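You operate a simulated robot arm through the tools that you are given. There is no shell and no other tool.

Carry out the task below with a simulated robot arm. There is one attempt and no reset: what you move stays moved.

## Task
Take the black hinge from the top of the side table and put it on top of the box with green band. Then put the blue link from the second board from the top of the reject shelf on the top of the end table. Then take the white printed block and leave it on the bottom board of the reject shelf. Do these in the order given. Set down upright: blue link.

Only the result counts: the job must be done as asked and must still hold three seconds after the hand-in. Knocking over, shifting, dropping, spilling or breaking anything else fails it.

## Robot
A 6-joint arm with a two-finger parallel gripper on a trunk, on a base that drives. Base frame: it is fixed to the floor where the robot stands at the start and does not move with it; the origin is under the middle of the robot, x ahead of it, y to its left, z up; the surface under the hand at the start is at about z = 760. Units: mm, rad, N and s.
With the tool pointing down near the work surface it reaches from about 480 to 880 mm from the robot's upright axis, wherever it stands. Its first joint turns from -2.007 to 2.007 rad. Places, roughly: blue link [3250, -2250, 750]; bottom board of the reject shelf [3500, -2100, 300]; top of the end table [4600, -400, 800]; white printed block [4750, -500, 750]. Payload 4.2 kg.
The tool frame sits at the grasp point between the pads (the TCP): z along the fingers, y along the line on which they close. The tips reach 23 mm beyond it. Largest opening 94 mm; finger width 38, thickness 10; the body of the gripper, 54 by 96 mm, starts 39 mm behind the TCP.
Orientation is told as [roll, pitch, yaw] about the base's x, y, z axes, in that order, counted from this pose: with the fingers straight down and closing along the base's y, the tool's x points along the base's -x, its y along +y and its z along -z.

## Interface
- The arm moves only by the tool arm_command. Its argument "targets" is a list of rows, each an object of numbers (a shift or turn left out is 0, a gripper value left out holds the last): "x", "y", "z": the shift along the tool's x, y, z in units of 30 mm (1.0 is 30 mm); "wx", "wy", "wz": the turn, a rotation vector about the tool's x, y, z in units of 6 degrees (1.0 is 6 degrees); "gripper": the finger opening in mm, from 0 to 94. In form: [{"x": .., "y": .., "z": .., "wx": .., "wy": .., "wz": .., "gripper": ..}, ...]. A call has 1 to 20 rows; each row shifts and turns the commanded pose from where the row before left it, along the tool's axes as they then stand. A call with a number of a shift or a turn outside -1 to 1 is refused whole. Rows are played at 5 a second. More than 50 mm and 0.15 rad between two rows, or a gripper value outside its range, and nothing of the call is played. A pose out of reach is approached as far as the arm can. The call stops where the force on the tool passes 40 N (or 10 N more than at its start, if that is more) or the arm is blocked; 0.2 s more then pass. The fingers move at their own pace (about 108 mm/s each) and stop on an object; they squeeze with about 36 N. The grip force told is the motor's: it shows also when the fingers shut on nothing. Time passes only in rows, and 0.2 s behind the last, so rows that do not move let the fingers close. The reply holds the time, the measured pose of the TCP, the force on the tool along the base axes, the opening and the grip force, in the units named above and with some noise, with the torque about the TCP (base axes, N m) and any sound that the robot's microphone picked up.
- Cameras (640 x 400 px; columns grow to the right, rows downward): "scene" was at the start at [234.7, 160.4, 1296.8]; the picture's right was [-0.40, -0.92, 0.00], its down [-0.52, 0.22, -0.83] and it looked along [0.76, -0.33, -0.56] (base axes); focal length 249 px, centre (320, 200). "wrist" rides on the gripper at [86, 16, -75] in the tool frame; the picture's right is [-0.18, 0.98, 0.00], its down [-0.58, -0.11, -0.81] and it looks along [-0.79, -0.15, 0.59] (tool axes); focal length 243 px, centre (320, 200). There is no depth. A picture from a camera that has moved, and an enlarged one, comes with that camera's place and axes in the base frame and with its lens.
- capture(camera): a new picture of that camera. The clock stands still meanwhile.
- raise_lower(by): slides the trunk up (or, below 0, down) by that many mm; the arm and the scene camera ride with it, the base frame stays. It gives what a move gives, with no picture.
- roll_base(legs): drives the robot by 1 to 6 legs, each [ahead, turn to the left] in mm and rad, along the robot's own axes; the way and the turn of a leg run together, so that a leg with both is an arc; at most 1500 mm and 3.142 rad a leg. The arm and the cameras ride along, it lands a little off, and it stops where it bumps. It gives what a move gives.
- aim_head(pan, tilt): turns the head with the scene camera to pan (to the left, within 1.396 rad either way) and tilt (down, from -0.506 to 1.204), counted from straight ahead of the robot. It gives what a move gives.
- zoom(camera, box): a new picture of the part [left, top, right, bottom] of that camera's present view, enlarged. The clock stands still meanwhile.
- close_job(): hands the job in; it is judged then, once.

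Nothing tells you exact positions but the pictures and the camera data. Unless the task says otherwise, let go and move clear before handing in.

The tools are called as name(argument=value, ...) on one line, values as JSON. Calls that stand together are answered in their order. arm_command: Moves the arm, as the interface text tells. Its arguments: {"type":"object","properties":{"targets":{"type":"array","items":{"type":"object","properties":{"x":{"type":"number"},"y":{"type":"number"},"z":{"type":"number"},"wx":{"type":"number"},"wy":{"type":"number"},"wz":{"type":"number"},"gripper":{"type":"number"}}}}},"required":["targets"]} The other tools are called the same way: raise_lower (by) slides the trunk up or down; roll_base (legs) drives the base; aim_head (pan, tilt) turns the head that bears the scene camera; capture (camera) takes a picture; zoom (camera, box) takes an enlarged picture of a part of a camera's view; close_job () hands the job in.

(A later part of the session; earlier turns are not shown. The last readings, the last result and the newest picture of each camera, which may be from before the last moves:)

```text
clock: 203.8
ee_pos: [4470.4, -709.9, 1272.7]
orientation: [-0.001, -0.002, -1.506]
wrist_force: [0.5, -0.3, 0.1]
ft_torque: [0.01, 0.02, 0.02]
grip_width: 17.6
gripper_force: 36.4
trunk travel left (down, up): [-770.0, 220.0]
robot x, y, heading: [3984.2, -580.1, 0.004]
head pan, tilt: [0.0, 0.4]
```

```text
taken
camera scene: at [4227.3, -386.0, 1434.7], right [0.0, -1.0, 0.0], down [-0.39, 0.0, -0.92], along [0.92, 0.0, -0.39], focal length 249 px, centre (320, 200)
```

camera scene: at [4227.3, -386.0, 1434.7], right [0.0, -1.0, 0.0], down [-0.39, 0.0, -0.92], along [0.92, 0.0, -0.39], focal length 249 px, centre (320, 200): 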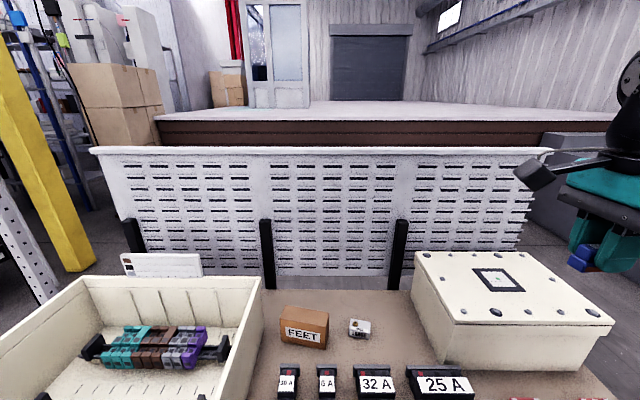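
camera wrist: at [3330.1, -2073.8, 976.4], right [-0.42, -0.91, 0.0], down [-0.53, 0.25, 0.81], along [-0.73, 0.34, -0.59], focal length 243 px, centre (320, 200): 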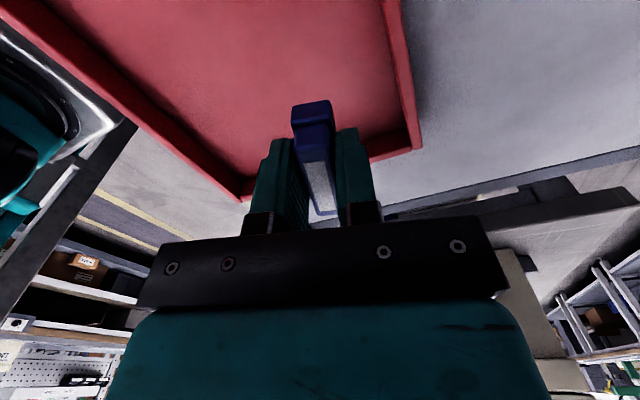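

arm_command(targets=[{"x": 0.606, "y": 0.952, "z": 0.62}, {"x": 0.606, "y": 0.952, "z": 0.62}, {"x": 0.606, "y": 0.952, "z": 0.62}, {"x": 0.606, "y": 0.952, "z": 0.62}, {"x": 0.606, "y": 0.952, "z": 0.62}, {"x": 0.606, "y": 0.952, "z": 0.62}, {"x": 0.606, "y": 0.952, "z": 0.62}, {"x": 0.606, "y": 0.952, "z": 0.62}, {"x": 0.606, "y": 0.952, "z": 0.62}, {"x": 0.606, "y": 0.952, "z": 0.62}])

capture(camera="scene")

capture(camera="wrist")

```text
clock: 206.0
ee_pos: [4742.3, -511.0, 1084.5]
orientation: [0.0, 0.0, -1.507]
wrist_force: [-1.0, 0.0, 0.0]
ft_torque: [-0.01, -0.03, -0.02]
grip_width: 17.6
gripper_force: 35.6
trunk travel left (down, up): [-770.0, 220.0]
robot x, y, heading: [3981.1, -581.1, 0.008]
head pan, tilt: [0.0, 0.4]
```

```text
taken
camera scene: at [4226.8, -386.2, 1434.9], right [0.0, -1.0, 0.0], down [-0.39, 0.0, -0.92], along [0.92, 0.0, -0.39], focal length 249 px, centre (320, 200)
```

scene: 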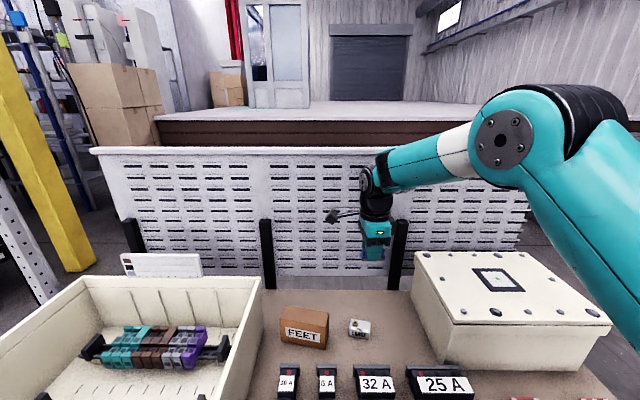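

```text
taken
camera wrist: at [4752.9, -423.1, 1158.0], right [0.99, -0.12, 0.0], down [-0.07, -0.59, 0.81], along [-0.1, -0.8, -0.59], focal length 243 px, centre (320, 200)
```

wrist: 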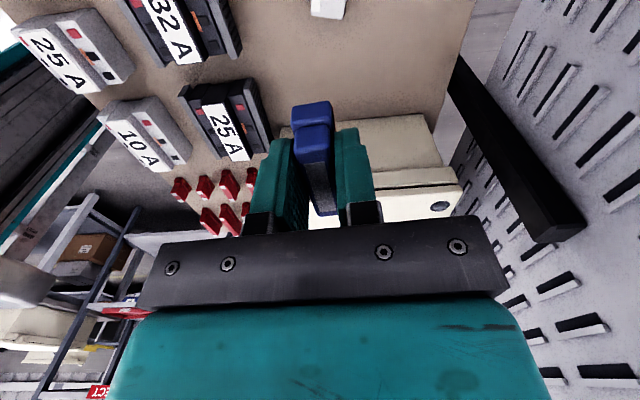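

arm_command(targets=[{"x": 0.617, "y": 0.95, "z": 0.9}, {"x": 0.617, "y": 0.95, "z": 0.9}, {"x": 0.617, "y": 0.95, "z": 0.9}, {"z": 1}])

capture(camera="scene")

capture(camera="wrist")

```text
clock: 207.0
ee_pos: [4824.6, -451.1, 973.4]
orientation: [-0.003, -0.002, -1.505]
wrist_force: [-0.3, -0.3, -0.7]
ft_torque: [-0.01, 0.0, 0.0]
grip_width: 17.9
gripper_force: 36.6
trunk travel left (down, up): [-770.0, 220.0]
robot x, y, heading: [3982.7, -584.4, 0.009]
head pan, tilt: [0.0, 0.4]
```

```text
taken
camera scene: at [4227.1, -386.0, 1434.8], right [0.0, -1.0, 0.0], down [-0.39, 0.0, -0.92], along [0.92, 0.0, -0.39], focal length 249 px, centre (320, 200)
```

scene: 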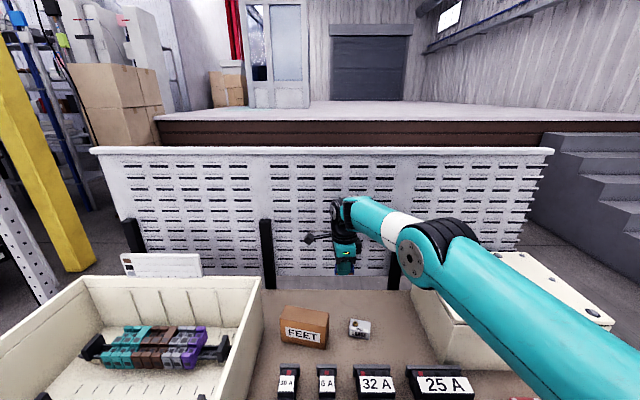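

```text
taken
camera wrist: at [4834.4, -362.9, 1047.3], right [0.99, -0.12, 0.0], down [-0.07, -0.58, 0.81], along [-0.1, -0.8, -0.59], focal length 243 px, centre (320, 200)
```

wrist: 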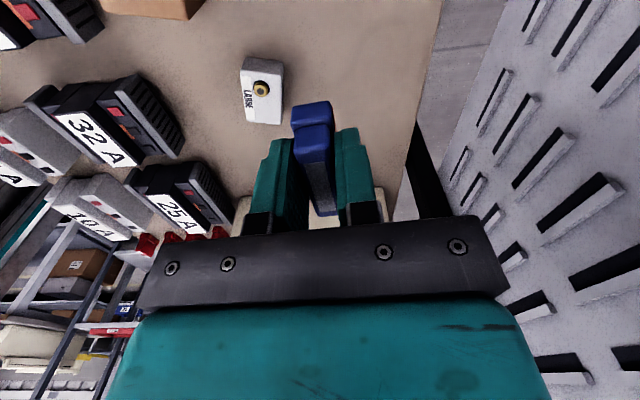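

The arm is nearly straight here, so I'll do most of the descent with the trunk (straight down), which keeps the reach.

raise_lower(by=-110)

capture(camera="scene")

zoom(camera="scene", box=[260, 220, 440, 340])

capture(camera="wrist")

```text
clock: 208.4
ee_pos: [4824.8, -451.5, 864.3]
orientation: [0.002, -0.004, -1.506]
wrist_force: [-1.0, 0.1, -0.1]
ft_torque: [-0.03, 0.01, 0.02]
grip_width: 17.7
gripper_force: 35.7
trunk travel left (down, up): [-660.0, 330.0]
robot x, y, heading: [3980.5, -582.3, 0.006]
head pan, tilt: [0.0, 0.4]
```

```text
taken
camera scene: at [4227.4, -385.9, 1324.7], right [0.0, -1.0, 0.0], down [-0.39, 0.0, -0.92], along [0.92, 0.0, -0.39], focal length 249 px, centre (320, 200)
```

scene: 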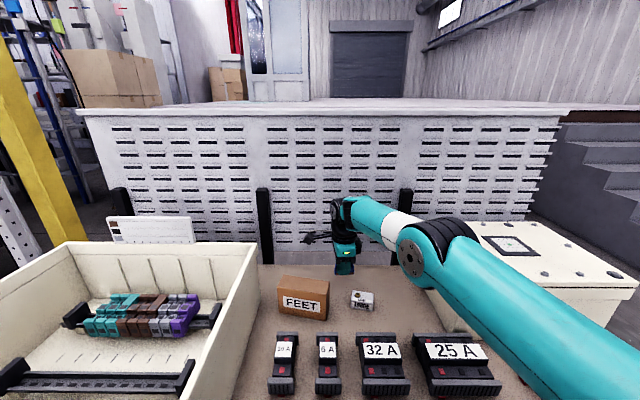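

```text
3.33 times, centred on (350, 280) of scene
camera zoom: at [4227.4, -385.9, 1324.7], right [0.0, -1.0, 0.0], down [-0.39, 0.0, -0.92], along [0.92, 0.0, -0.39], focal length 830 px, centre (220, -67)
```

zoom: 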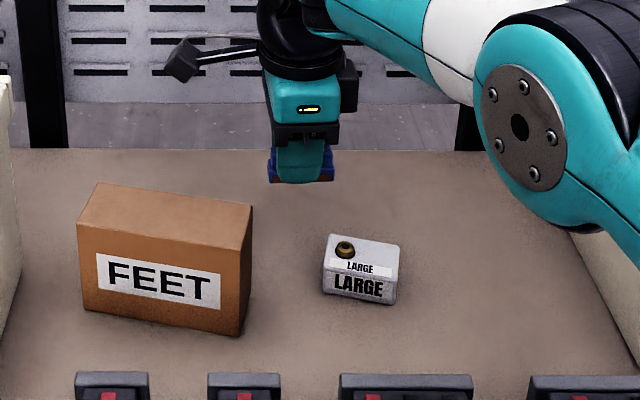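

```text
taken
camera wrist: at [4834.8, -362.9, 938.0], right [0.99, -0.12, 0.0], down [-0.07, -0.59, 0.81], along [-0.1, -0.8, -0.59], focal length 243 px, centre (320, 200)
```

wrist: 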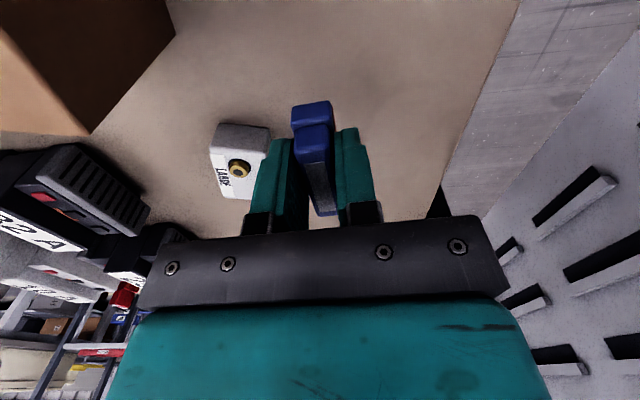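

arm_command(targets=[{"z": 0.75}, {"z": 0.7}, {}])

zoom(camera="scene", box=[300, 220, 420, 300])

capture(camera="scene")

```text
clock: 209.2
ee_pos: [4826.2, -450.8, 821.0]
orientation: [-0.002, -0.002, -1.505]
wrist_force: [0.8, 0.4, 0.7]
ft_torque: [-0.02, -0.02, -0.01]
grip_width: 17.5
gripper_force: 36.3
trunk travel left (down, up): [-660.0, 330.0]
robot x, y, heading: [3982.6, -581.9, 0.003]
head pan, tilt: [0.0, 0.4]
```

```text
5.00 times, centred on (360, 260) of scene
camera zoom: at [4227.3, -385.9, 1324.7], right [0.0, -1.0, 0.0], down [-0.39, 0.0, -0.92], along [0.92, 0.0, -0.39], focal length 1245 px, centre (120, -100)
```

zoom: 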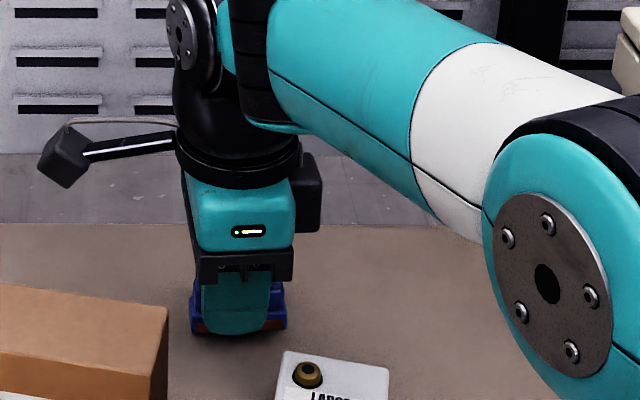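

```text
taken
camera scene: at [4227.3, -385.9, 1324.7], right [0.0, -1.0, 0.0], down [-0.39, 0.0, -0.92], along [0.92, 0.0, -0.39], focal length 249 px, centre (320, 200)
```

scene: 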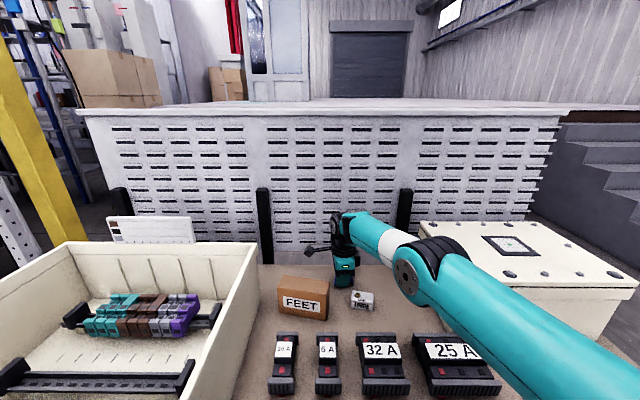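

zoom(camera="scene", box=[370, 200, 630, 390])

capture(camera="wrist")

```text
2.11 times, centred on (500, 295) of scene
camera zoom: at [4227.3, -385.9, 1324.7], right [0.0, -1.0, 0.0], down [-0.39, 0.0, -0.92], along [0.92, 0.0, -0.39], focal length 524 px, centre (-59, 0)
```

zoom: 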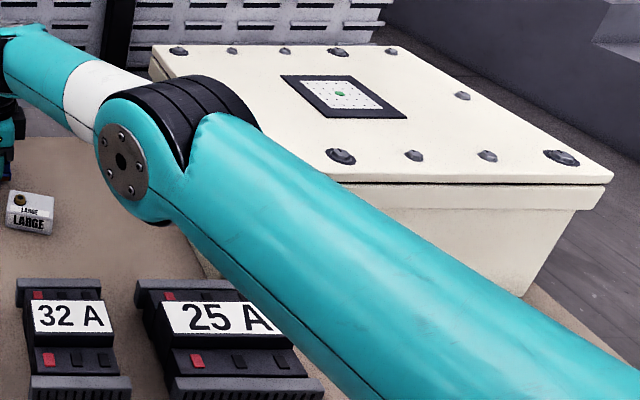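

```text
taken
camera wrist: at [4835.1, -362.3, 894.4], right [0.99, -0.12, 0.0], down [-0.07, -0.59, 0.81], along [-0.1, -0.8, -0.59], focal length 243 px, centre (320, 200)
```

wrist: 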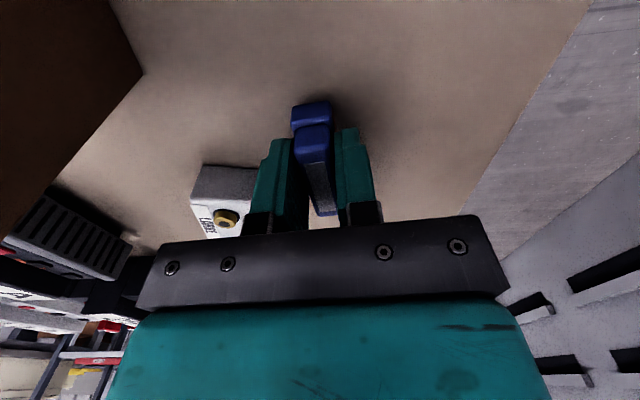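

arm_command(targets=[{"z": 0.25}, {}])

arm_command(targets=[{"z": 0.07}, {}])

zoom(camera="scene", box=[310, 240, 390, 300])

```text
clock: 209.8
ee_pos: [4825.8, -451.2, 811.7]
orientation: [-0.001, -0.003, -1.503]
wrist_force: [-0.4, -0.1, -0.4]
ft_torque: [-0.02, 0.0, -0.03]
grip_width: 17.3
gripper_force: 35.9
trunk travel left (down, up): [-660.0, 330.0]
robot x, y, heading: [3979.9, -581.4, 0.003]
head pan, tilt: [0.0, 0.4]
```

```text
clock: 210.4
ee_pos: [4825.9, -450.5, 809.7]
orientation: [-0.001, -0.003, -1.506]
wrist_force: [-1.0, -0.3, -0.6]
ft_torque: [-0.01, 0.0, 0.0]
grip_width: 17.5
gripper_force: 36.2
trunk travel left (down, up): [-660.0, 330.0]
robot x, y, heading: [3982.6, -583.5, 0.002]
head pan, tilt: [0.0, 0.4]
```

```text
6.67 times, centred on (350, 270) of scene
camera zoom: at [4227.3, -385.9, 1324.7], right [0.0, -1.0, 0.0], down [-0.39, 0.0, -0.92], along [0.92, 0.0, -0.39], focal length 1660 px, centre (120, -267)
```

zoom: 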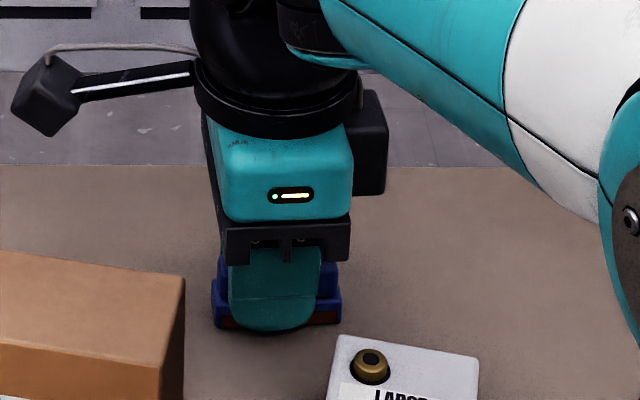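

arm_command(targets=[{"z": 0.06}, {}])

arm_command(targets=[{"z": 0.05}, {}])

arm_command(targets=[{"z": 0.05}, {}])

```text
clock: 211.0
ee_pos: [4825.1, -449.9, 810.1]
orientation: [0.002, -0.003, -1.506]
wrist_force: [0.7, 0.3, 7.4]
ft_torque: [-0.23, -0.07, 0.02]
grip_width: 17.6
gripper_force: 35.9
trunk travel left (down, up): [-660.0, 330.0]
robot x, y, heading: [3983.8, -584.5, 0.007]
head pan, tilt: [0.0, 0.4]
```

```text
clock: 211.6
ee_pos: [4825.6, -450.9, 808.4]
orientation: [0.004, -0.002, -1.506]
wrist_force: [3.2, -0.9, 20.3]
ft_torque: [-0.57, -0.05, 0.02]
grip_width: 17.5
gripper_force: 35.7
trunk travel left (down, up): [-660.0, 330.0]
robot x, y, heading: [3978.9, -580.7, 0.005]
head pan, tilt: [0.0, 0.4]
```

```text
clock: 212.2
ee_pos: [4824.8, -451.1, 809.7]
orientation: [0.006, 0.0, -1.504]
wrist_force: [3.6, 1.4, 29.3]
ft_torque: [-0.26, -0.09, 0.02]
grip_width: 17.6
gripper_force: 36.1
trunk travel left (down, up): [-660.0, 330.0]
robot x, y, heading: [3985.2, -581.7, 0.003]
head pan, tilt: [0.0, 0.4]
```

Contact made. I'll ease off, open a little, and lift.

arm_command(targets=[{"z": -0.05}, {"gripper": 26}, {"gripper": 34}, {"gripper": 34}, {"gripper": 34}])

zoom(camera="scene", box=[310, 240, 390, 300])

capture(camera="wrist")

```text
clock: 213.4
ee_pos: [4824.0, -450.7, 808.0]
orientation: [-0.002, -0.002, -1.503]
wrist_force: [-1.2, 0.1, 0.2]
ft_torque: [-0.02, -0.02, -0.01]
grip_width: 34.1
gripper_force: 0.1
trunk travel left (down, up): [-660.0, 330.0]
robot x, y, heading: [3983.1, -582.9, 0.005]
head pan, tilt: [0.0, 0.4]
```

```text
6.67 times, centred on (350, 270) of scene
camera zoom: at [4227.3, -385.9, 1324.7], right [0.0, -1.0, 0.0], down [-0.39, 0.0, -0.92], along [0.92, 0.0, -0.39], focal length 1660 px, centre (120, -267)
```

zoom: 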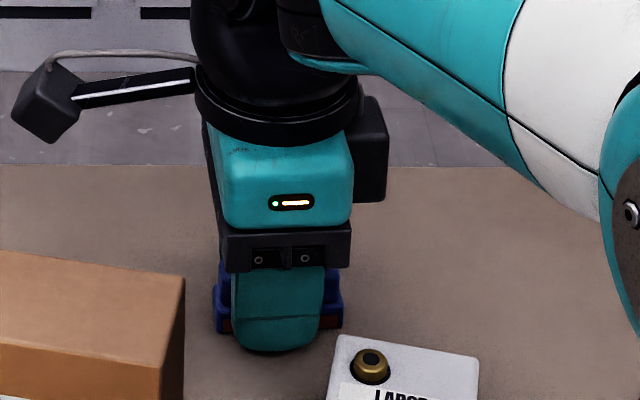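

```text
taken
camera wrist: at [4834.1, -362.7, 881.5], right [0.99, -0.12, 0.0], down [-0.07, -0.59, 0.81], along [-0.1, -0.8, -0.59], focal length 243 px, centre (320, 200)
```

wrist: 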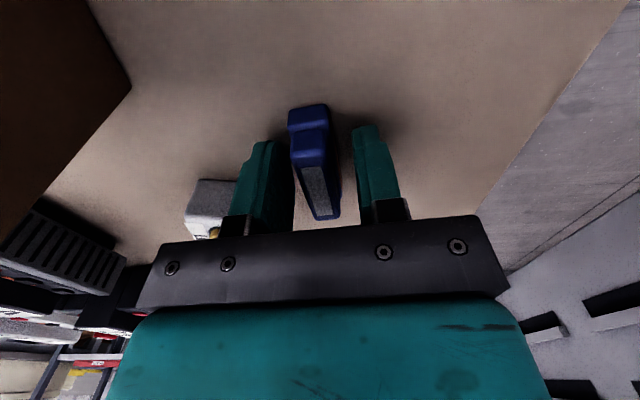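

arm_command(targets=[{"z": -0.3}, {"z": -0.6}, {"z": -1}, {"z": -1}, {"z": -1}])

zoom(camera="scene", box=[290, 230, 390, 310])

capture(camera="wrist")

```text
clock: 214.6
ee_pos: [4825.2, -450.6, 924.4]
orientation: [-0.001, -0.003, -1.507]
wrist_force: [0.2, 0.1, -0.2]
ft_torque: [0.02, 0.0, -0.02]
grip_width: 33.9
gripper_force: 0.2
trunk travel left (down, up): [-660.0, 330.0]
robot x, y, heading: [3980.4, -580.3, 0.005]
head pan, tilt: [0.0, 0.4]
```

```text
5.00 times, centred on (340, 270) of scene
camera zoom: at [4227.5, -385.9, 1324.6], right [0.0, -1.0, 0.0], down [-0.39, 0.0, -0.92], along [0.92, 0.0, -0.39], focal length 1245 px, centre (220, -150)
```

zoom: 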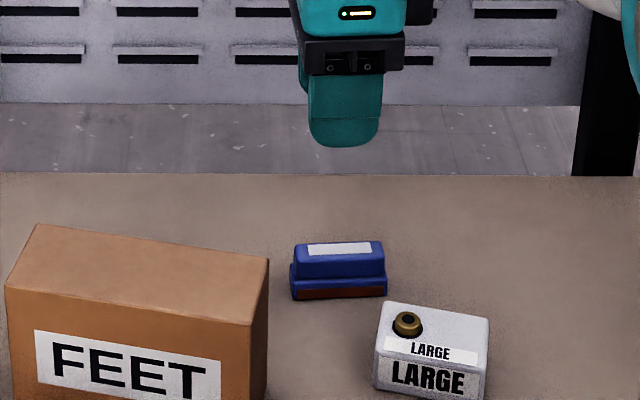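

```text
taken
camera wrist: at [4834.2, -362.3, 999.4], right [0.99, -0.12, 0.0], down [-0.07, -0.59, 0.81], along [-0.1, -0.8, -0.59], focal length 243 px, centre (320, 200)
```

wrist: 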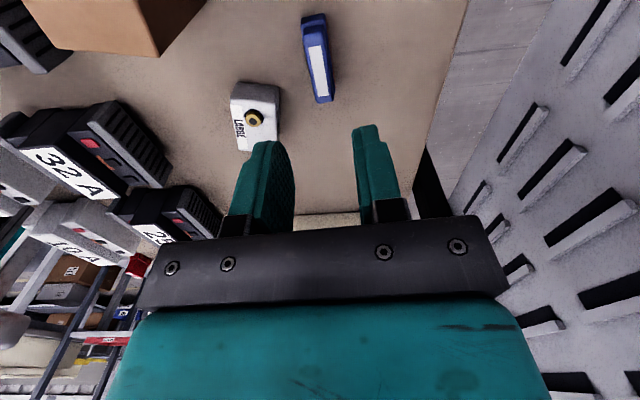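

The blue link stands upright on the table. Now for the white "LARGE" block; I'll measure it.

zoom(camera="wrist", box=[200, 60, 300, 160])

zoom(camera="scene", box=[340, 280, 400, 320])

```text
4.00 times, centred on (250, 110) of wrist
camera zoom: at [4834.2, -362.3, 999.4], right [0.99, -0.12, 0.0], down [-0.07, -0.59, 0.81], along [-0.1, -0.8, -0.59], focal length 970 px, centre (600, 560)
```

zoom: 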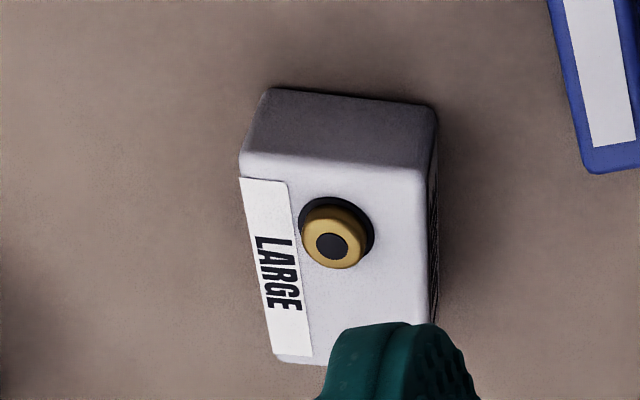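

```text
10.00 times, centred on (370, 300) of scene
camera zoom: at [4227.5, -385.9, 1324.6], right [0.0, -1.0, 0.0], down [-0.39, 0.0, -0.92], along [0.92, 0.0, -0.39], focal length 2490 px, centre (-180, -800)
```

zoom: 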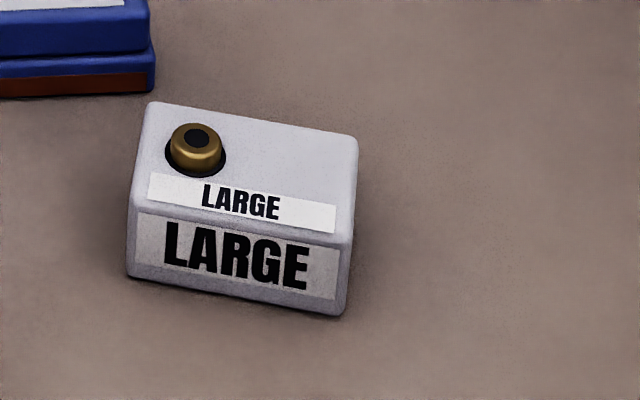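

Block: about 58 × 39 × 26 mm, centre (4762, -502), turned about -13.5°. I'll move over it and align the fingers with its short side.

arm_command(targets=[{"x": -0.52, "y": -0.733, "gripper": 52}, {"x": -0.52, "y": -0.733}, {"x": -0.52, "y": -0.733}, {"wz": 1}, {"wz": 1}, {"wz": 0.86}])

capture(camera="wrist")

capture(camera="scene")

```text
clock: 216.0
ee_pos: [4761.7, -500.8, 924.5]
orientation: [0.0, -0.002, -1.807]
wrist_force: [0.2, 0.2, 0.7]
ft_torque: [-0.01, 0.01, 0.0]
grip_width: 52.1
gripper_force: 0.1
trunk travel left (down, up): [-660.0, 330.0]
robot x, y, heading: [3982.0, -582.8, 0.004]
head pan, tilt: [0.0, 0.4]
```

```text
taken
camera wrist: at [4797.4, -420.7, 999.1], right [0.91, -0.41, 0.0], down [-0.24, -0.54, 0.81], along [-0.33, -0.74, -0.59], focal length 243 px, centre (320, 200)
```

wrist: 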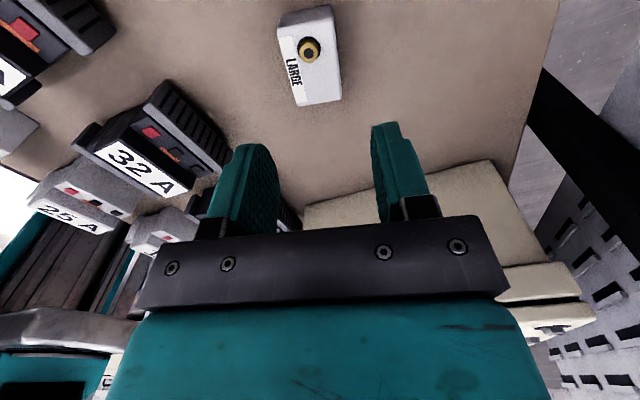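

```text
taken
camera scene: at [4227.3, -386.0, 1324.7], right [0.0, -1.0, 0.0], down [-0.39, 0.0, -0.92], along [0.92, 0.0, -0.39], focal length 249 px, centre (320, 200)
```

scene: 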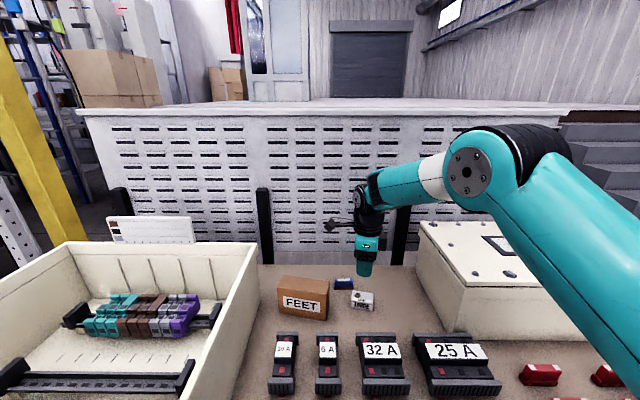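

zoom(camera="wrist", box=[260, 0, 360, 120])

```text
3.33 times, centred on (310, 60) of wrist
camera zoom: at [4797.4, -420.7, 999.1], right [0.91, -0.41, 0.0], down [-0.24, -0.54, 0.81], along [-0.33, -0.74, -0.59], focal length 809 px, centre (353, 667)
```

zoom: 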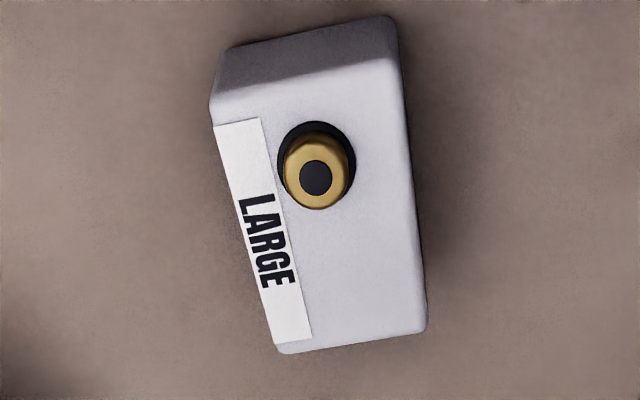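

arm_command(targets=[{"y": -0.13, "z": 0.8, "gripper": 62}, {"z": 0.9}, {"z": 0.6}])

capture(camera="wrist")

zoom(camera="scene", box=[310, 230, 430, 330])

```text
clock: 216.8
ee_pos: [4759.6, -501.5, 855.6]
orientation: [0.0, -0.001, -1.805]
wrist_force: [-0.2, 0.4, -0.1]
ft_torque: [-0.01, -0.02, 0.02]
grip_width: 62.1
gripper_force: 0.0
trunk travel left (down, up): [-660.0, 330.0]
robot x, y, heading: [3982.7, -583.4, 0.008]
head pan, tilt: [0.0, 0.4]
```

```text
taken
camera wrist: at [4794.0, -419.4, 929.5], right [0.91, -0.41, 0.0], down [-0.24, -0.54, 0.81], along [-0.33, -0.74, -0.59], focal length 243 px, centre (320, 200)
```

wrist: 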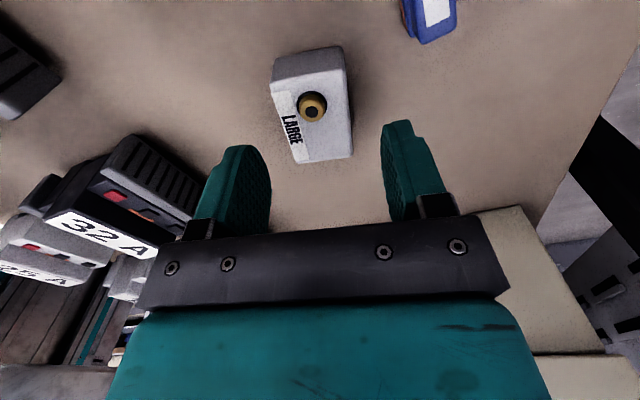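

```text
4.00 times, centred on (370, 280) of scene
camera zoom: at [4227.2, -386.0, 1324.8], right [0.0, -1.0, 0.0], down [-0.39, 0.0, -0.92], along [0.92, 0.0, -0.39], focal length 996 px, centre (120, -120)
```

zoom: 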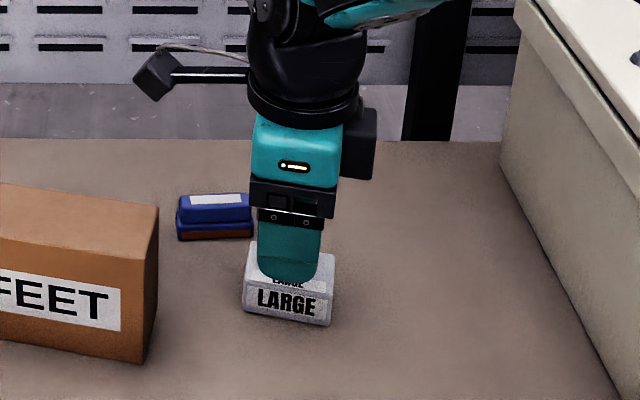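

arm_command(targets=[{"y": -0.06, "x": -0.13, "z": 0.6}, {"z": 0.6}, {"z": 0.38}, {}])

capture(camera="wrist")

zoom(camera="scene", box=[310, 240, 410, 320])

```text
clock: 217.8
ee_pos: [4754.9, -505.4, 807.3]
orientation: [0.0, -0.001, -1.804]
wrist_force: [-0.4, 0.5, -0.1]
ft_torque: [-0.01, 0.02, -0.01]
grip_width: 62.0
gripper_force: 0.1
trunk travel left (down, up): [-660.0, 330.0]
robot x, y, heading: [3984.4, -584.7, 0.006]
head pan, tilt: [0.0, 0.4]
```

```text
taken
camera wrist: at [4791.2, -423.4, 881.6], right [0.91, -0.41, 0.0], down [-0.24, -0.54, 0.81], along [-0.33, -0.74, -0.59], focal length 243 px, centre (320, 200)
```

wrist: 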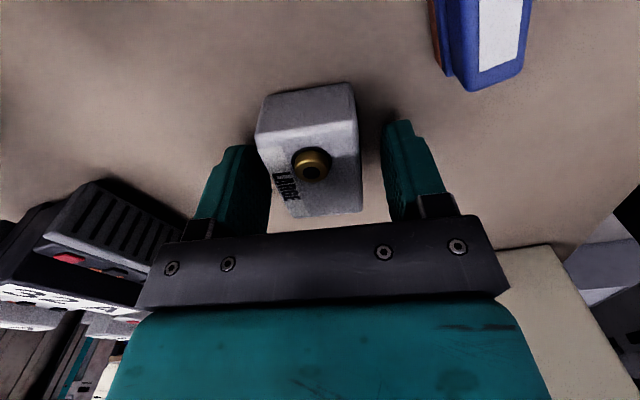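

```text
5.00 times, centred on (360, 280) of scene
camera zoom: at [4227.3, -386.0, 1324.7], right [0.0, -1.0, 0.0], down [-0.39, 0.0, -0.92], along [0.92, 0.0, -0.39], focal length 1245 px, centre (120, -200)
```

zoom: 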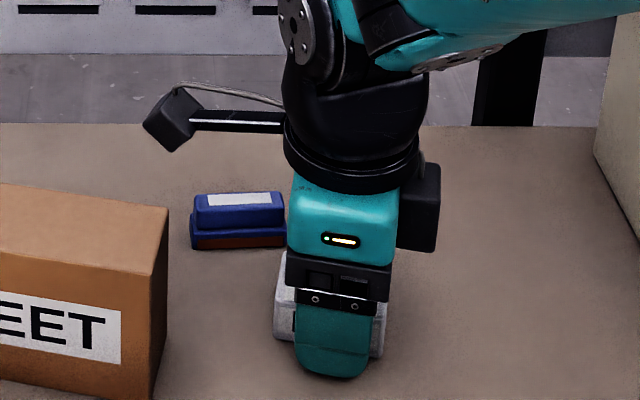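

arm_command(targets=[{"gripper": 0}, {"gripper": 0}, {"gripper": 0}, {"gripper": 0}])

capture(camera="wrist")

```text
clock: 218.8
ee_pos: [4755.3, -504.9, 806.7]
orientation: [0.001, -0.001, -1.804]
wrist_force: [0.1, -0.5, 0.6]
ft_torque: [0.01, -0.02, 0.0]
grip_width: 39.3
gripper_force: 36.8
trunk travel left (down, up): [-660.0, 330.0]
robot x, y, heading: [3983.4, -582.8, 0.008]
head pan, tilt: [0.0, 0.4]
```

```text
taken
camera wrist: at [4791.1, -423.4, 881.7], right [0.91, -0.41, 0.0], down [-0.24, -0.54, 0.81], along [-0.33, -0.74, -0.59], focal length 243 px, centre (320, 200)
```

wrist: 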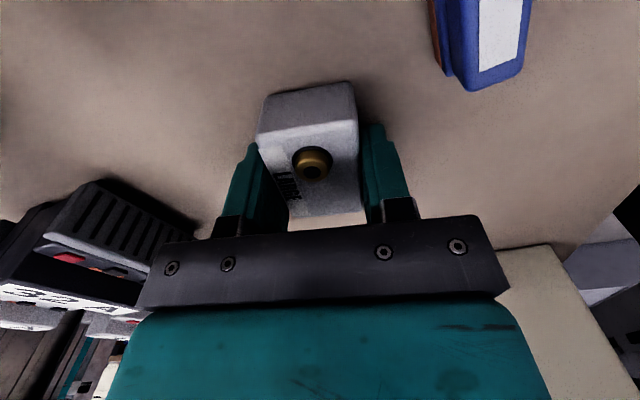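

Gripped. Lifting straight up, then retracting.

arm_command(targets=[{"z": -0.4}, {"z": -1}, {"z": -1}, {"z": -1}, {"z": -1}, {"z": -1}, {"z": -1}])

zoom(camera="scene", box=[280, 180, 420, 320])

```text
clock: 220.4
ee_pos: [4754.4, -502.5, 1000.3]
orientation: [-0.001, -0.002, -1.804]
wrist_force: [0.6, 0.3, -0.6]
ft_torque: [0.01, 0.0, 0.0]
grip_width: 39.3
gripper_force: 36.2
trunk travel left (down, up): [-660.0, 330.0]
robot x, y, heading: [3982.0, -582.6, 0.002]
head pan, tilt: [0.0, 0.4]
```

```text
2.86 times, centred on (350, 250) of scene
camera zoom: at [4227.6, -385.9, 1324.6], right [0.0, -1.0, 0.0], down [-0.39, 0.0, -0.92], along [0.92, 0.0, -0.39], focal length 711 px, centre (234, 57)
```

zoom: 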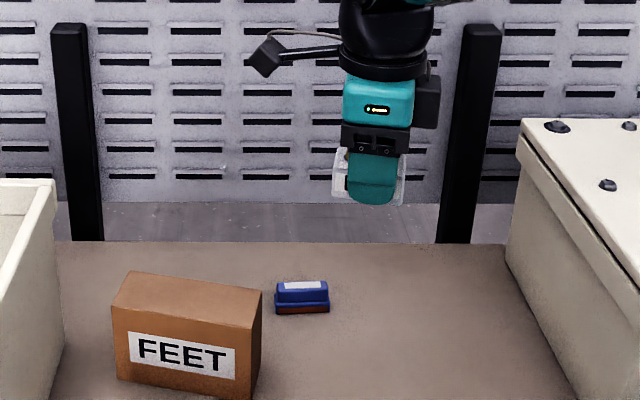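

The block is up. I'll retract, back away from the table, and drive to the front of the reject shelf.

arm_command(targets=[{"x": -0.778, "y": -0.677, "z": -0.5}, {"x": -0.778, "y": -0.677, "z": -0.5}, {"x": -0.778, "y": -0.677, "z": -0.5}, {"x": -0.778, "y": -0.677, "z": -0.5}, {"x": -0.778, "y": -0.677, "z": -0.5}, {"x": -0.778, "y": -0.677, "z": -0.5}])

roll_base(legs=[[-250, 0]])

capture(camera="scene")

```text
clock: 221.8
ee_pos: [4606.1, -611.6, 1091.1]
orientation: [-0.002, -0.001, -1.804]
wrist_force: [0.0, -0.1, -0.6]
ft_torque: [-0.02, 0.05, 0.02]
grip_width: 39.2
gripper_force: 36.3
trunk travel left (down, up): [-660.0, 330.0]
robot x, y, heading: [3983.5, -581.2, 0.006]
head pan, tilt: [0.0, 0.4]
```

```text
clock: 223.6
ee_pos: [4353.3, -612.9, 1090.8]
orientation: [0.0, -0.002, -1.807]
wrist_force: [0.4, 0.7, -0.9]
ft_torque: [-0.01, 0.01, 0.02]
grip_width: 39.0
gripper_force: 35.9
trunk travel left (down, up): [-660.0, 330.0]
robot x, y, heading: [3729.6, -583.7, 0.007]
head pan, tilt: [0.0, 0.4]
```

```text
taken
camera scene: at [3975.6, -387.1, 1324.7], right [0.0, -1.0, 0.0], down [-0.39, 0.0, -0.92], along [0.92, 0.0, -0.39], focal length 249 px, centre (320, 200)
```

scene: 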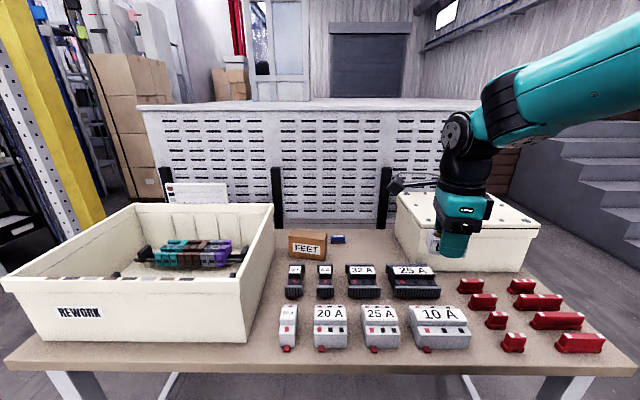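

roll_base(legs=[[0, -2.045], [420, 0], [0, 0.468]])

aim_head(pan=0.0, tilt=0.6)

capture(camera="scene")

```text
clock: 232.4
ee_pos: [3514.3, -1589.6, 1090.0]
orientation: [-0.001, 0.0, 2.906]
wrist_force: [0.1, 0.3, -1.5]
ft_torque: [0.02, 0.02, 0.01]
grip_width: 39.7
gripper_force: 36.7
trunk travel left (down, up): [-660.0, 330.0]
robot x, y, heading: [3542.0, -969.3, -1.567]
head pan, tilt: [0.0, 0.4]
```

```text
clock: 233.1
ee_pos: [3514.9, -1588.9, 1091.5]
orientation: [0.001, -0.001, 2.903]
wrist_force: [-0.2, -0.4, -0.6]
ft_torque: [-0.03, 0.01, -0.03]
grip_width: 39.5
gripper_force: 35.8
trunk travel left (down, up): [-660.0, 330.0]
robot x, y, heading: [3546.9, -964.6, -1.567]
head pan, tilt: [0.0, 0.6]
```

```text
taken
camera scene: at [3742.7, -1206.2, 1306.6], right [-1.0, 0.0, 0.0], down [0.0, 0.56, -0.83], along [0.0, -0.83, -0.56], focal length 249 px, centre (320, 200)
```

scene: 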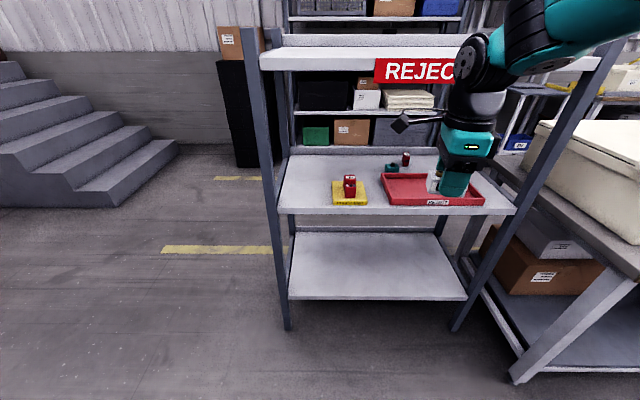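

zoom(camera="scene", box=[260, 180, 500, 330])

```text
2.67 times, centred on (380, 255) of scene
camera zoom: at [3742.7, -1206.2, 1306.6], right [-1.0, 0.0, 0.0], down [0.0, 0.56, -0.83], along [0.0, -0.83, -0.56], focal length 664 px, centre (160, 53)
```

zoom: 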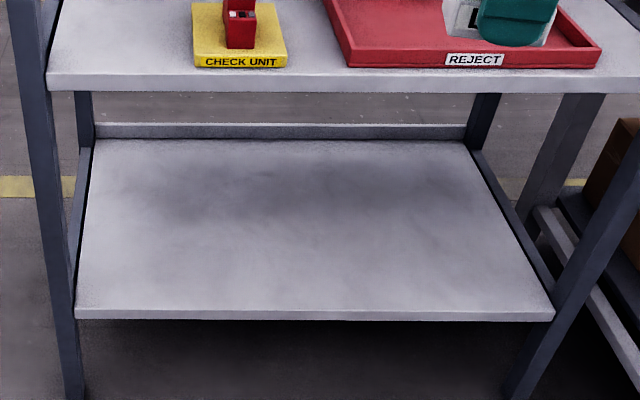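

The bottom board is at z ≈ 300 (front edge y ≈ -1897), and is empty. I'll lower the trunk out here in front of the shelf.

raise_lower(by=-400)

raise_lower(by=-240)

aim_head(pan=0.0, tilt=0.2)

capture(camera="scene")

capture(camera="wrist")

```text
clock: 236.9
ee_pos: [3514.9, -1589.6, 691.1]
orientation: [0.0, -0.003, 2.903]
wrist_force: [0.4, -0.7, -0.9]
ft_torque: [-0.02, -0.03, 0.0]
grip_width: 39.6
gripper_force: 35.8
trunk travel left (down, up): [-260.0, 730.0]
robot x, y, heading: [3544.6, -966.3, -1.571]
head pan, tilt: [0.0, 0.6]
```

```text
clock: 239.4
ee_pos: [3514.6, -1589.8, 451.1]
orientation: [0.0, -0.004, 2.906]
wrist_force: [0.2, -0.1, -1.3]
ft_torque: [-0.01, 0.0, -0.04]
grip_width: 39.5
gripper_force: 36.1
trunk travel left (down, up): [-20.0, 970.0]
robot x, y, heading: [3545.6, -965.1, -1.573]
head pan, tilt: [0.0, 0.6]
```

```text
clock: 240.3
ee_pos: [3514.1, -1589.4, 450.5]
orientation: [-0.001, -0.002, 2.905]
wrist_force: [0.1, 0.7, -1.4]
ft_torque: [0.03, 0.02, 0.0]
grip_width: 39.5
gripper_force: 36.1
trunk travel left (down, up): [-20.0, 970.0]
robot x, y, heading: [3547.3, -964.9, -1.565]
head pan, tilt: [0.0, 0.201]
```

```text
taken
camera scene: at [3742.8, -1210.9, 703.2], right [-1.0, 0.0, 0.0], down [0.0, 0.2, -0.98], along [0.0, -0.98, -0.2], focal length 249 px, centre (320, 200)
```

scene: 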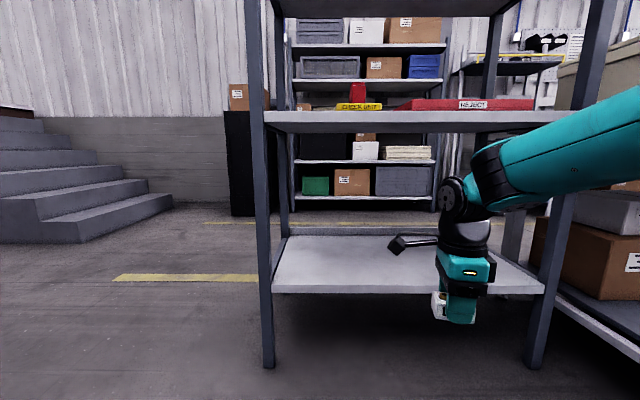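

```text
taken
camera wrist: at [3594.4, -1625.2, 525.3], right [-0.41, -0.91, 0.0], down [-0.54, 0.24, 0.81], along [-0.74, 0.33, -0.59], focal length 243 px, centre (320, 200)
```

wrist: 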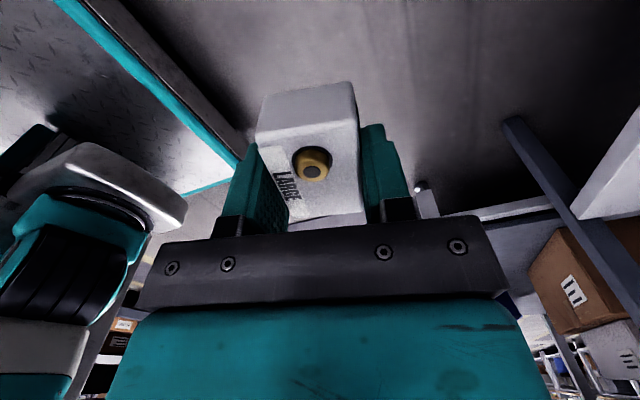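

arm_command(targets=[{"x": 0.208, "y": 0.864, "z": 0.195}, {"x": 0.208, "y": 0.864, "z": 0.195}, {"x": 0.208, "y": 0.864, "z": 0.195}, {"x": 0.208, "y": 0.864, "z": 0.195}, {"x": 0.208, "y": 0.864, "z": 0.195}, {"x": 0.208, "y": 0.864, "z": 0.195}])

capture(camera="scene")

```text
clock: 241.7
ee_pos: [3513.4, -1749.4, 414.7]
orientation: [-0.002, -0.002, 2.904]
wrist_force: [0.3, 1.0, -1.0]
ft_torque: [-0.02, -0.02, 0.02]
grip_width: 39.3
gripper_force: 35.8
trunk travel left (down, up): [-20.0, 970.0]
robot x, y, heading: [3544.1, -970.1, -1.57]
head pan, tilt: [0.0, 0.201]
```

```text
taken
camera scene: at [3742.8, -1210.8, 703.3], right [-1.0, 0.0, 0.0], down [0.0, 0.2, -0.98], along [0.0, -0.98, -0.2], focal length 249 px, centre (320, 200)
```

scene: 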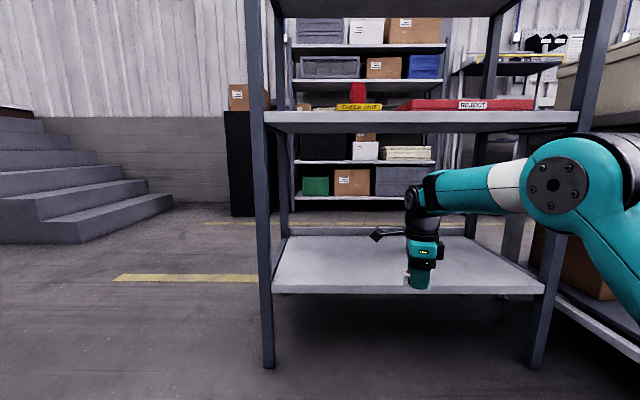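

The arm profile fits between the boards. I'll drive straight in.

roll_base(legs=[[265, 0]])

capture(camera="scene")

capture(camera="wrist")

```text
clock: 243.6
ee_pos: [3516.7, -2012.6, 414.4]
orientation: [-0.001, 0.0, 2.908]
wrist_force: [0.1, 0.0, -0.7]
ft_torque: [0.03, -0.03, -0.07]
grip_width: 39.4
gripper_force: 35.6
trunk travel left (down, up): [-20.0, 970.0]
robot x, y, heading: [3548.8, -1225.6, -1.569]
head pan, tilt: [0.0, 0.201]
```

```text
taken
camera scene: at [3744.4, -1474.8, 703.3], right [-1.0, 0.0, 0.0], down [0.0, 0.2, -0.98], along [0.0, -0.98, -0.2], focal length 249 px, centre (320, 200)
```

scene: 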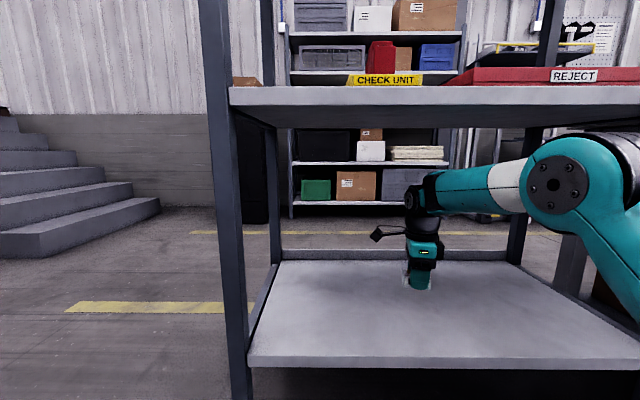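

```text
taken
camera wrist: at [3596.5, -2048.4, 488.9], right [-0.41, -0.91, 0.0], down [-0.54, 0.24, 0.81], along [-0.74, 0.33, -0.59], focal length 243 px, centre (320, 200)
```

wrist: 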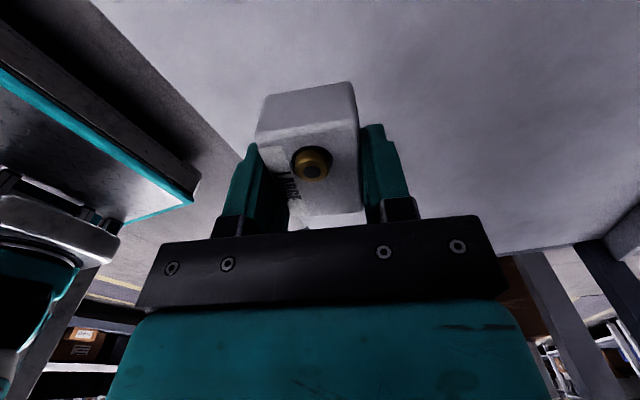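

arm_command(targets=[{"z": 0.9}, {"z": 0.9}, {"z": 0.4}, {}])

zoom(camera="scene", box=[360, 220, 500, 330])

capture(camera="scene")

```text
clock: 244.6
ee_pos: [3515.6, -2012.9, 347.2]
orientation: [0.0, -0.002, 2.907]
wrist_force: [0.0, -0.7, -0.4]
ft_torque: [0.0, 0.0, 0.03]
grip_width: 39.2
gripper_force: 35.1
trunk travel left (down, up): [-20.0, 970.0]
robot x, y, heading: [3547.4, -1227.8, -1.572]
head pan, tilt: [0.0, 0.201]
```

```text
3.64 times, centred on (430, 275) of scene
camera zoom: at [3744.4, -1474.8, 703.3], right [-1.0, 0.0, 0.0], down [0.0, 0.2, -0.98], along [0.0, -0.98, -0.2], focal length 905 px, centre (-80, -73)
```

zoom: 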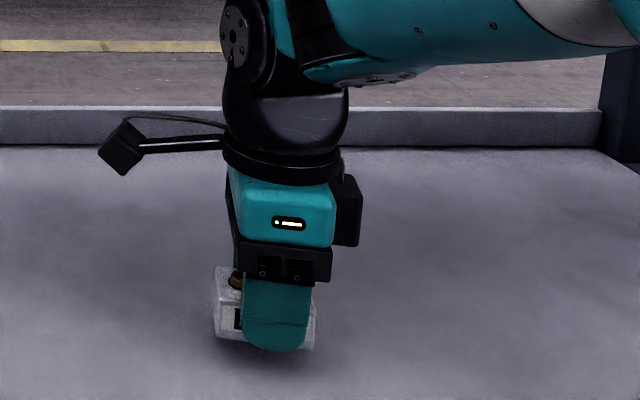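

```text
taken
camera scene: at [3744.4, -1474.8, 703.3], right [-1.0, 0.0, 0.0], down [0.0, 0.2, -0.98], along [0.0, -0.98, -0.2], focal length 249 px, centre (320, 200)
```

scene: 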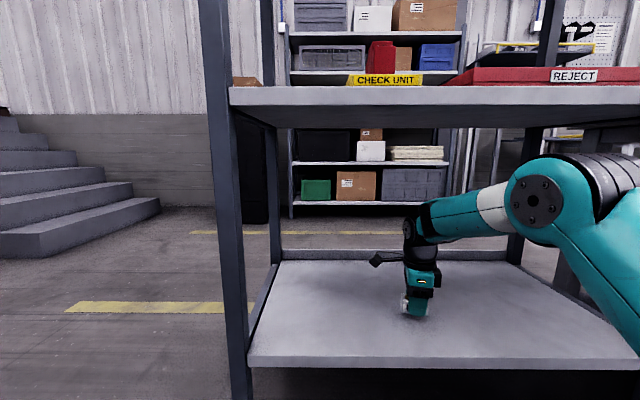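

arm_command(targets=[{"z": 0.4}, {}])

arm_command(targets=[{"z": 0.08}, {}])

arm_command(targets=[{"z": 0.08}, {}])

arm_command(targets=[{"z": 0.06}, {}])

```text
clock: 245.2
ee_pos: [3515.1, -2012.4, 336.2]
orientation: [0.0, -0.002, 2.907]
wrist_force: [1.0, -0.1, -0.5]
ft_torque: [-0.02, -0.01, 0.01]
grip_width: 39.5
gripper_force: 36.1
trunk travel left (down, up): [-20.0, 970.0]
robot x, y, heading: [3545.9, -1230.2, -1.563]
head pan, tilt: [0.0, 0.201]
```

```text
clock: 245.8
ee_pos: [3515.4, -2012.4, 334.1]
orientation: [0.002, -0.002, 2.906]
wrist_force: [-0.3, 0.3, -0.2]
ft_torque: [0.0, -0.01, 0.02]
grip_width: 39.4
gripper_force: 35.6
trunk travel left (down, up): [-20.0, 970.0]
robot x, y, heading: [3548.5, -1229.3, -1.565]
head pan, tilt: [0.0, 0.201]
```

```text
clock: 246.4
ee_pos: [3516.3, -2012.8, 332.0]
orientation: [0.0, -0.002, 2.906]
wrist_force: [-0.3, 1.1, -0.5]
ft_torque: [0.0, 0.0, 0.0]
grip_width: 39.2
gripper_force: 35.8
trunk travel left (down, up): [-20.0, 970.0]
robot x, y, heading: [3549.5, -1228.1, -1.564]
head pan, tilt: [0.0, 0.201]
```

```text
clock: 247.0
ee_pos: [3516.5, -2011.1, 329.2]
orientation: [0.001, -0.003, 2.906]
wrist_force: [0.7, 0.1, -1.5]
ft_torque: [-0.01, 0.02, 0.02]
grip_width: 39.4
gripper_force: 36.2
trunk travel left (down, up): [-20.0, 970.0]
robot x, y, heading: [3545.9, -1229.5, -1.566]
head pan, tilt: [0.0, 0.201]
```

arm_command(targets=[{"z": 0.06}, {}])

arm_command(targets=[{"z": 0.05}, {}])

arm_command(targets=[{"z": 0.05}, {}])

zoom(camera="scene", box=[380, 270, 450, 330])

```text
clock: 247.6
ee_pos: [3516.2, -2012.0, 328.5]
orientation: [0.0, -0.002, 2.906]
wrist_force: [0.7, -0.2, -0.2]
ft_torque: [0.04, 0.01, 0.01]
grip_width: 39.3
gripper_force: 36.5
trunk travel left (down, up): [-20.0, 970.0]
robot x, y, heading: [3547.2, -1230.7, -1.563]
head pan, tilt: [0.0, 0.201]
```

```text
clock: 248.2
ee_pos: [3516.7, -2012.6, 327.7]
orientation: [0.0, -0.002, 2.907]
wrist_force: [-0.3, 0.5, 3.3]
ft_torque: [0.02, -0.16, 0.03]
grip_width: 39.3
gripper_force: 36.4
trunk travel left (down, up): [-20.0, 970.0]
robot x, y, heading: [3547.2, -1230.7, -1.563]
head pan, tilt: [0.0, 0.201]
```

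```text
clock: 248.8
ee_pos: [3515.7, -2012.7, 326.3]
orientation: [0.002, -0.002, 2.905]
wrist_force: [-0.6, 5.5, 17.3]
ft_torque: [0.23, -0.21, 0.06]
grip_width: 39.6
gripper_force: 36.3
trunk travel left (down, up): [-20.0, 970.0]
robot x, y, heading: [3549.5, -1227.1, -1.566]
head pan, tilt: [0.0, 0.201]
```

```text
6.67 times, centred on (415, 300) of scene
camera zoom: at [3744.4, -1474.4, 703.7], right [-1.0, 0.0, 0.0], down [0.0, 0.2, -0.98], along [0.0, -0.98, -0.2], focal length 1660 px, centre (-313, -467)
```

zoom: 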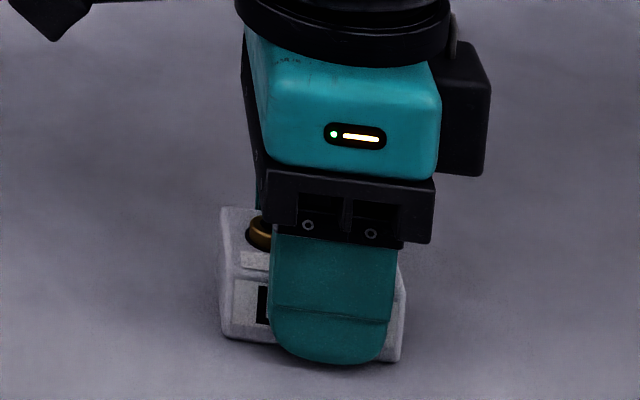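

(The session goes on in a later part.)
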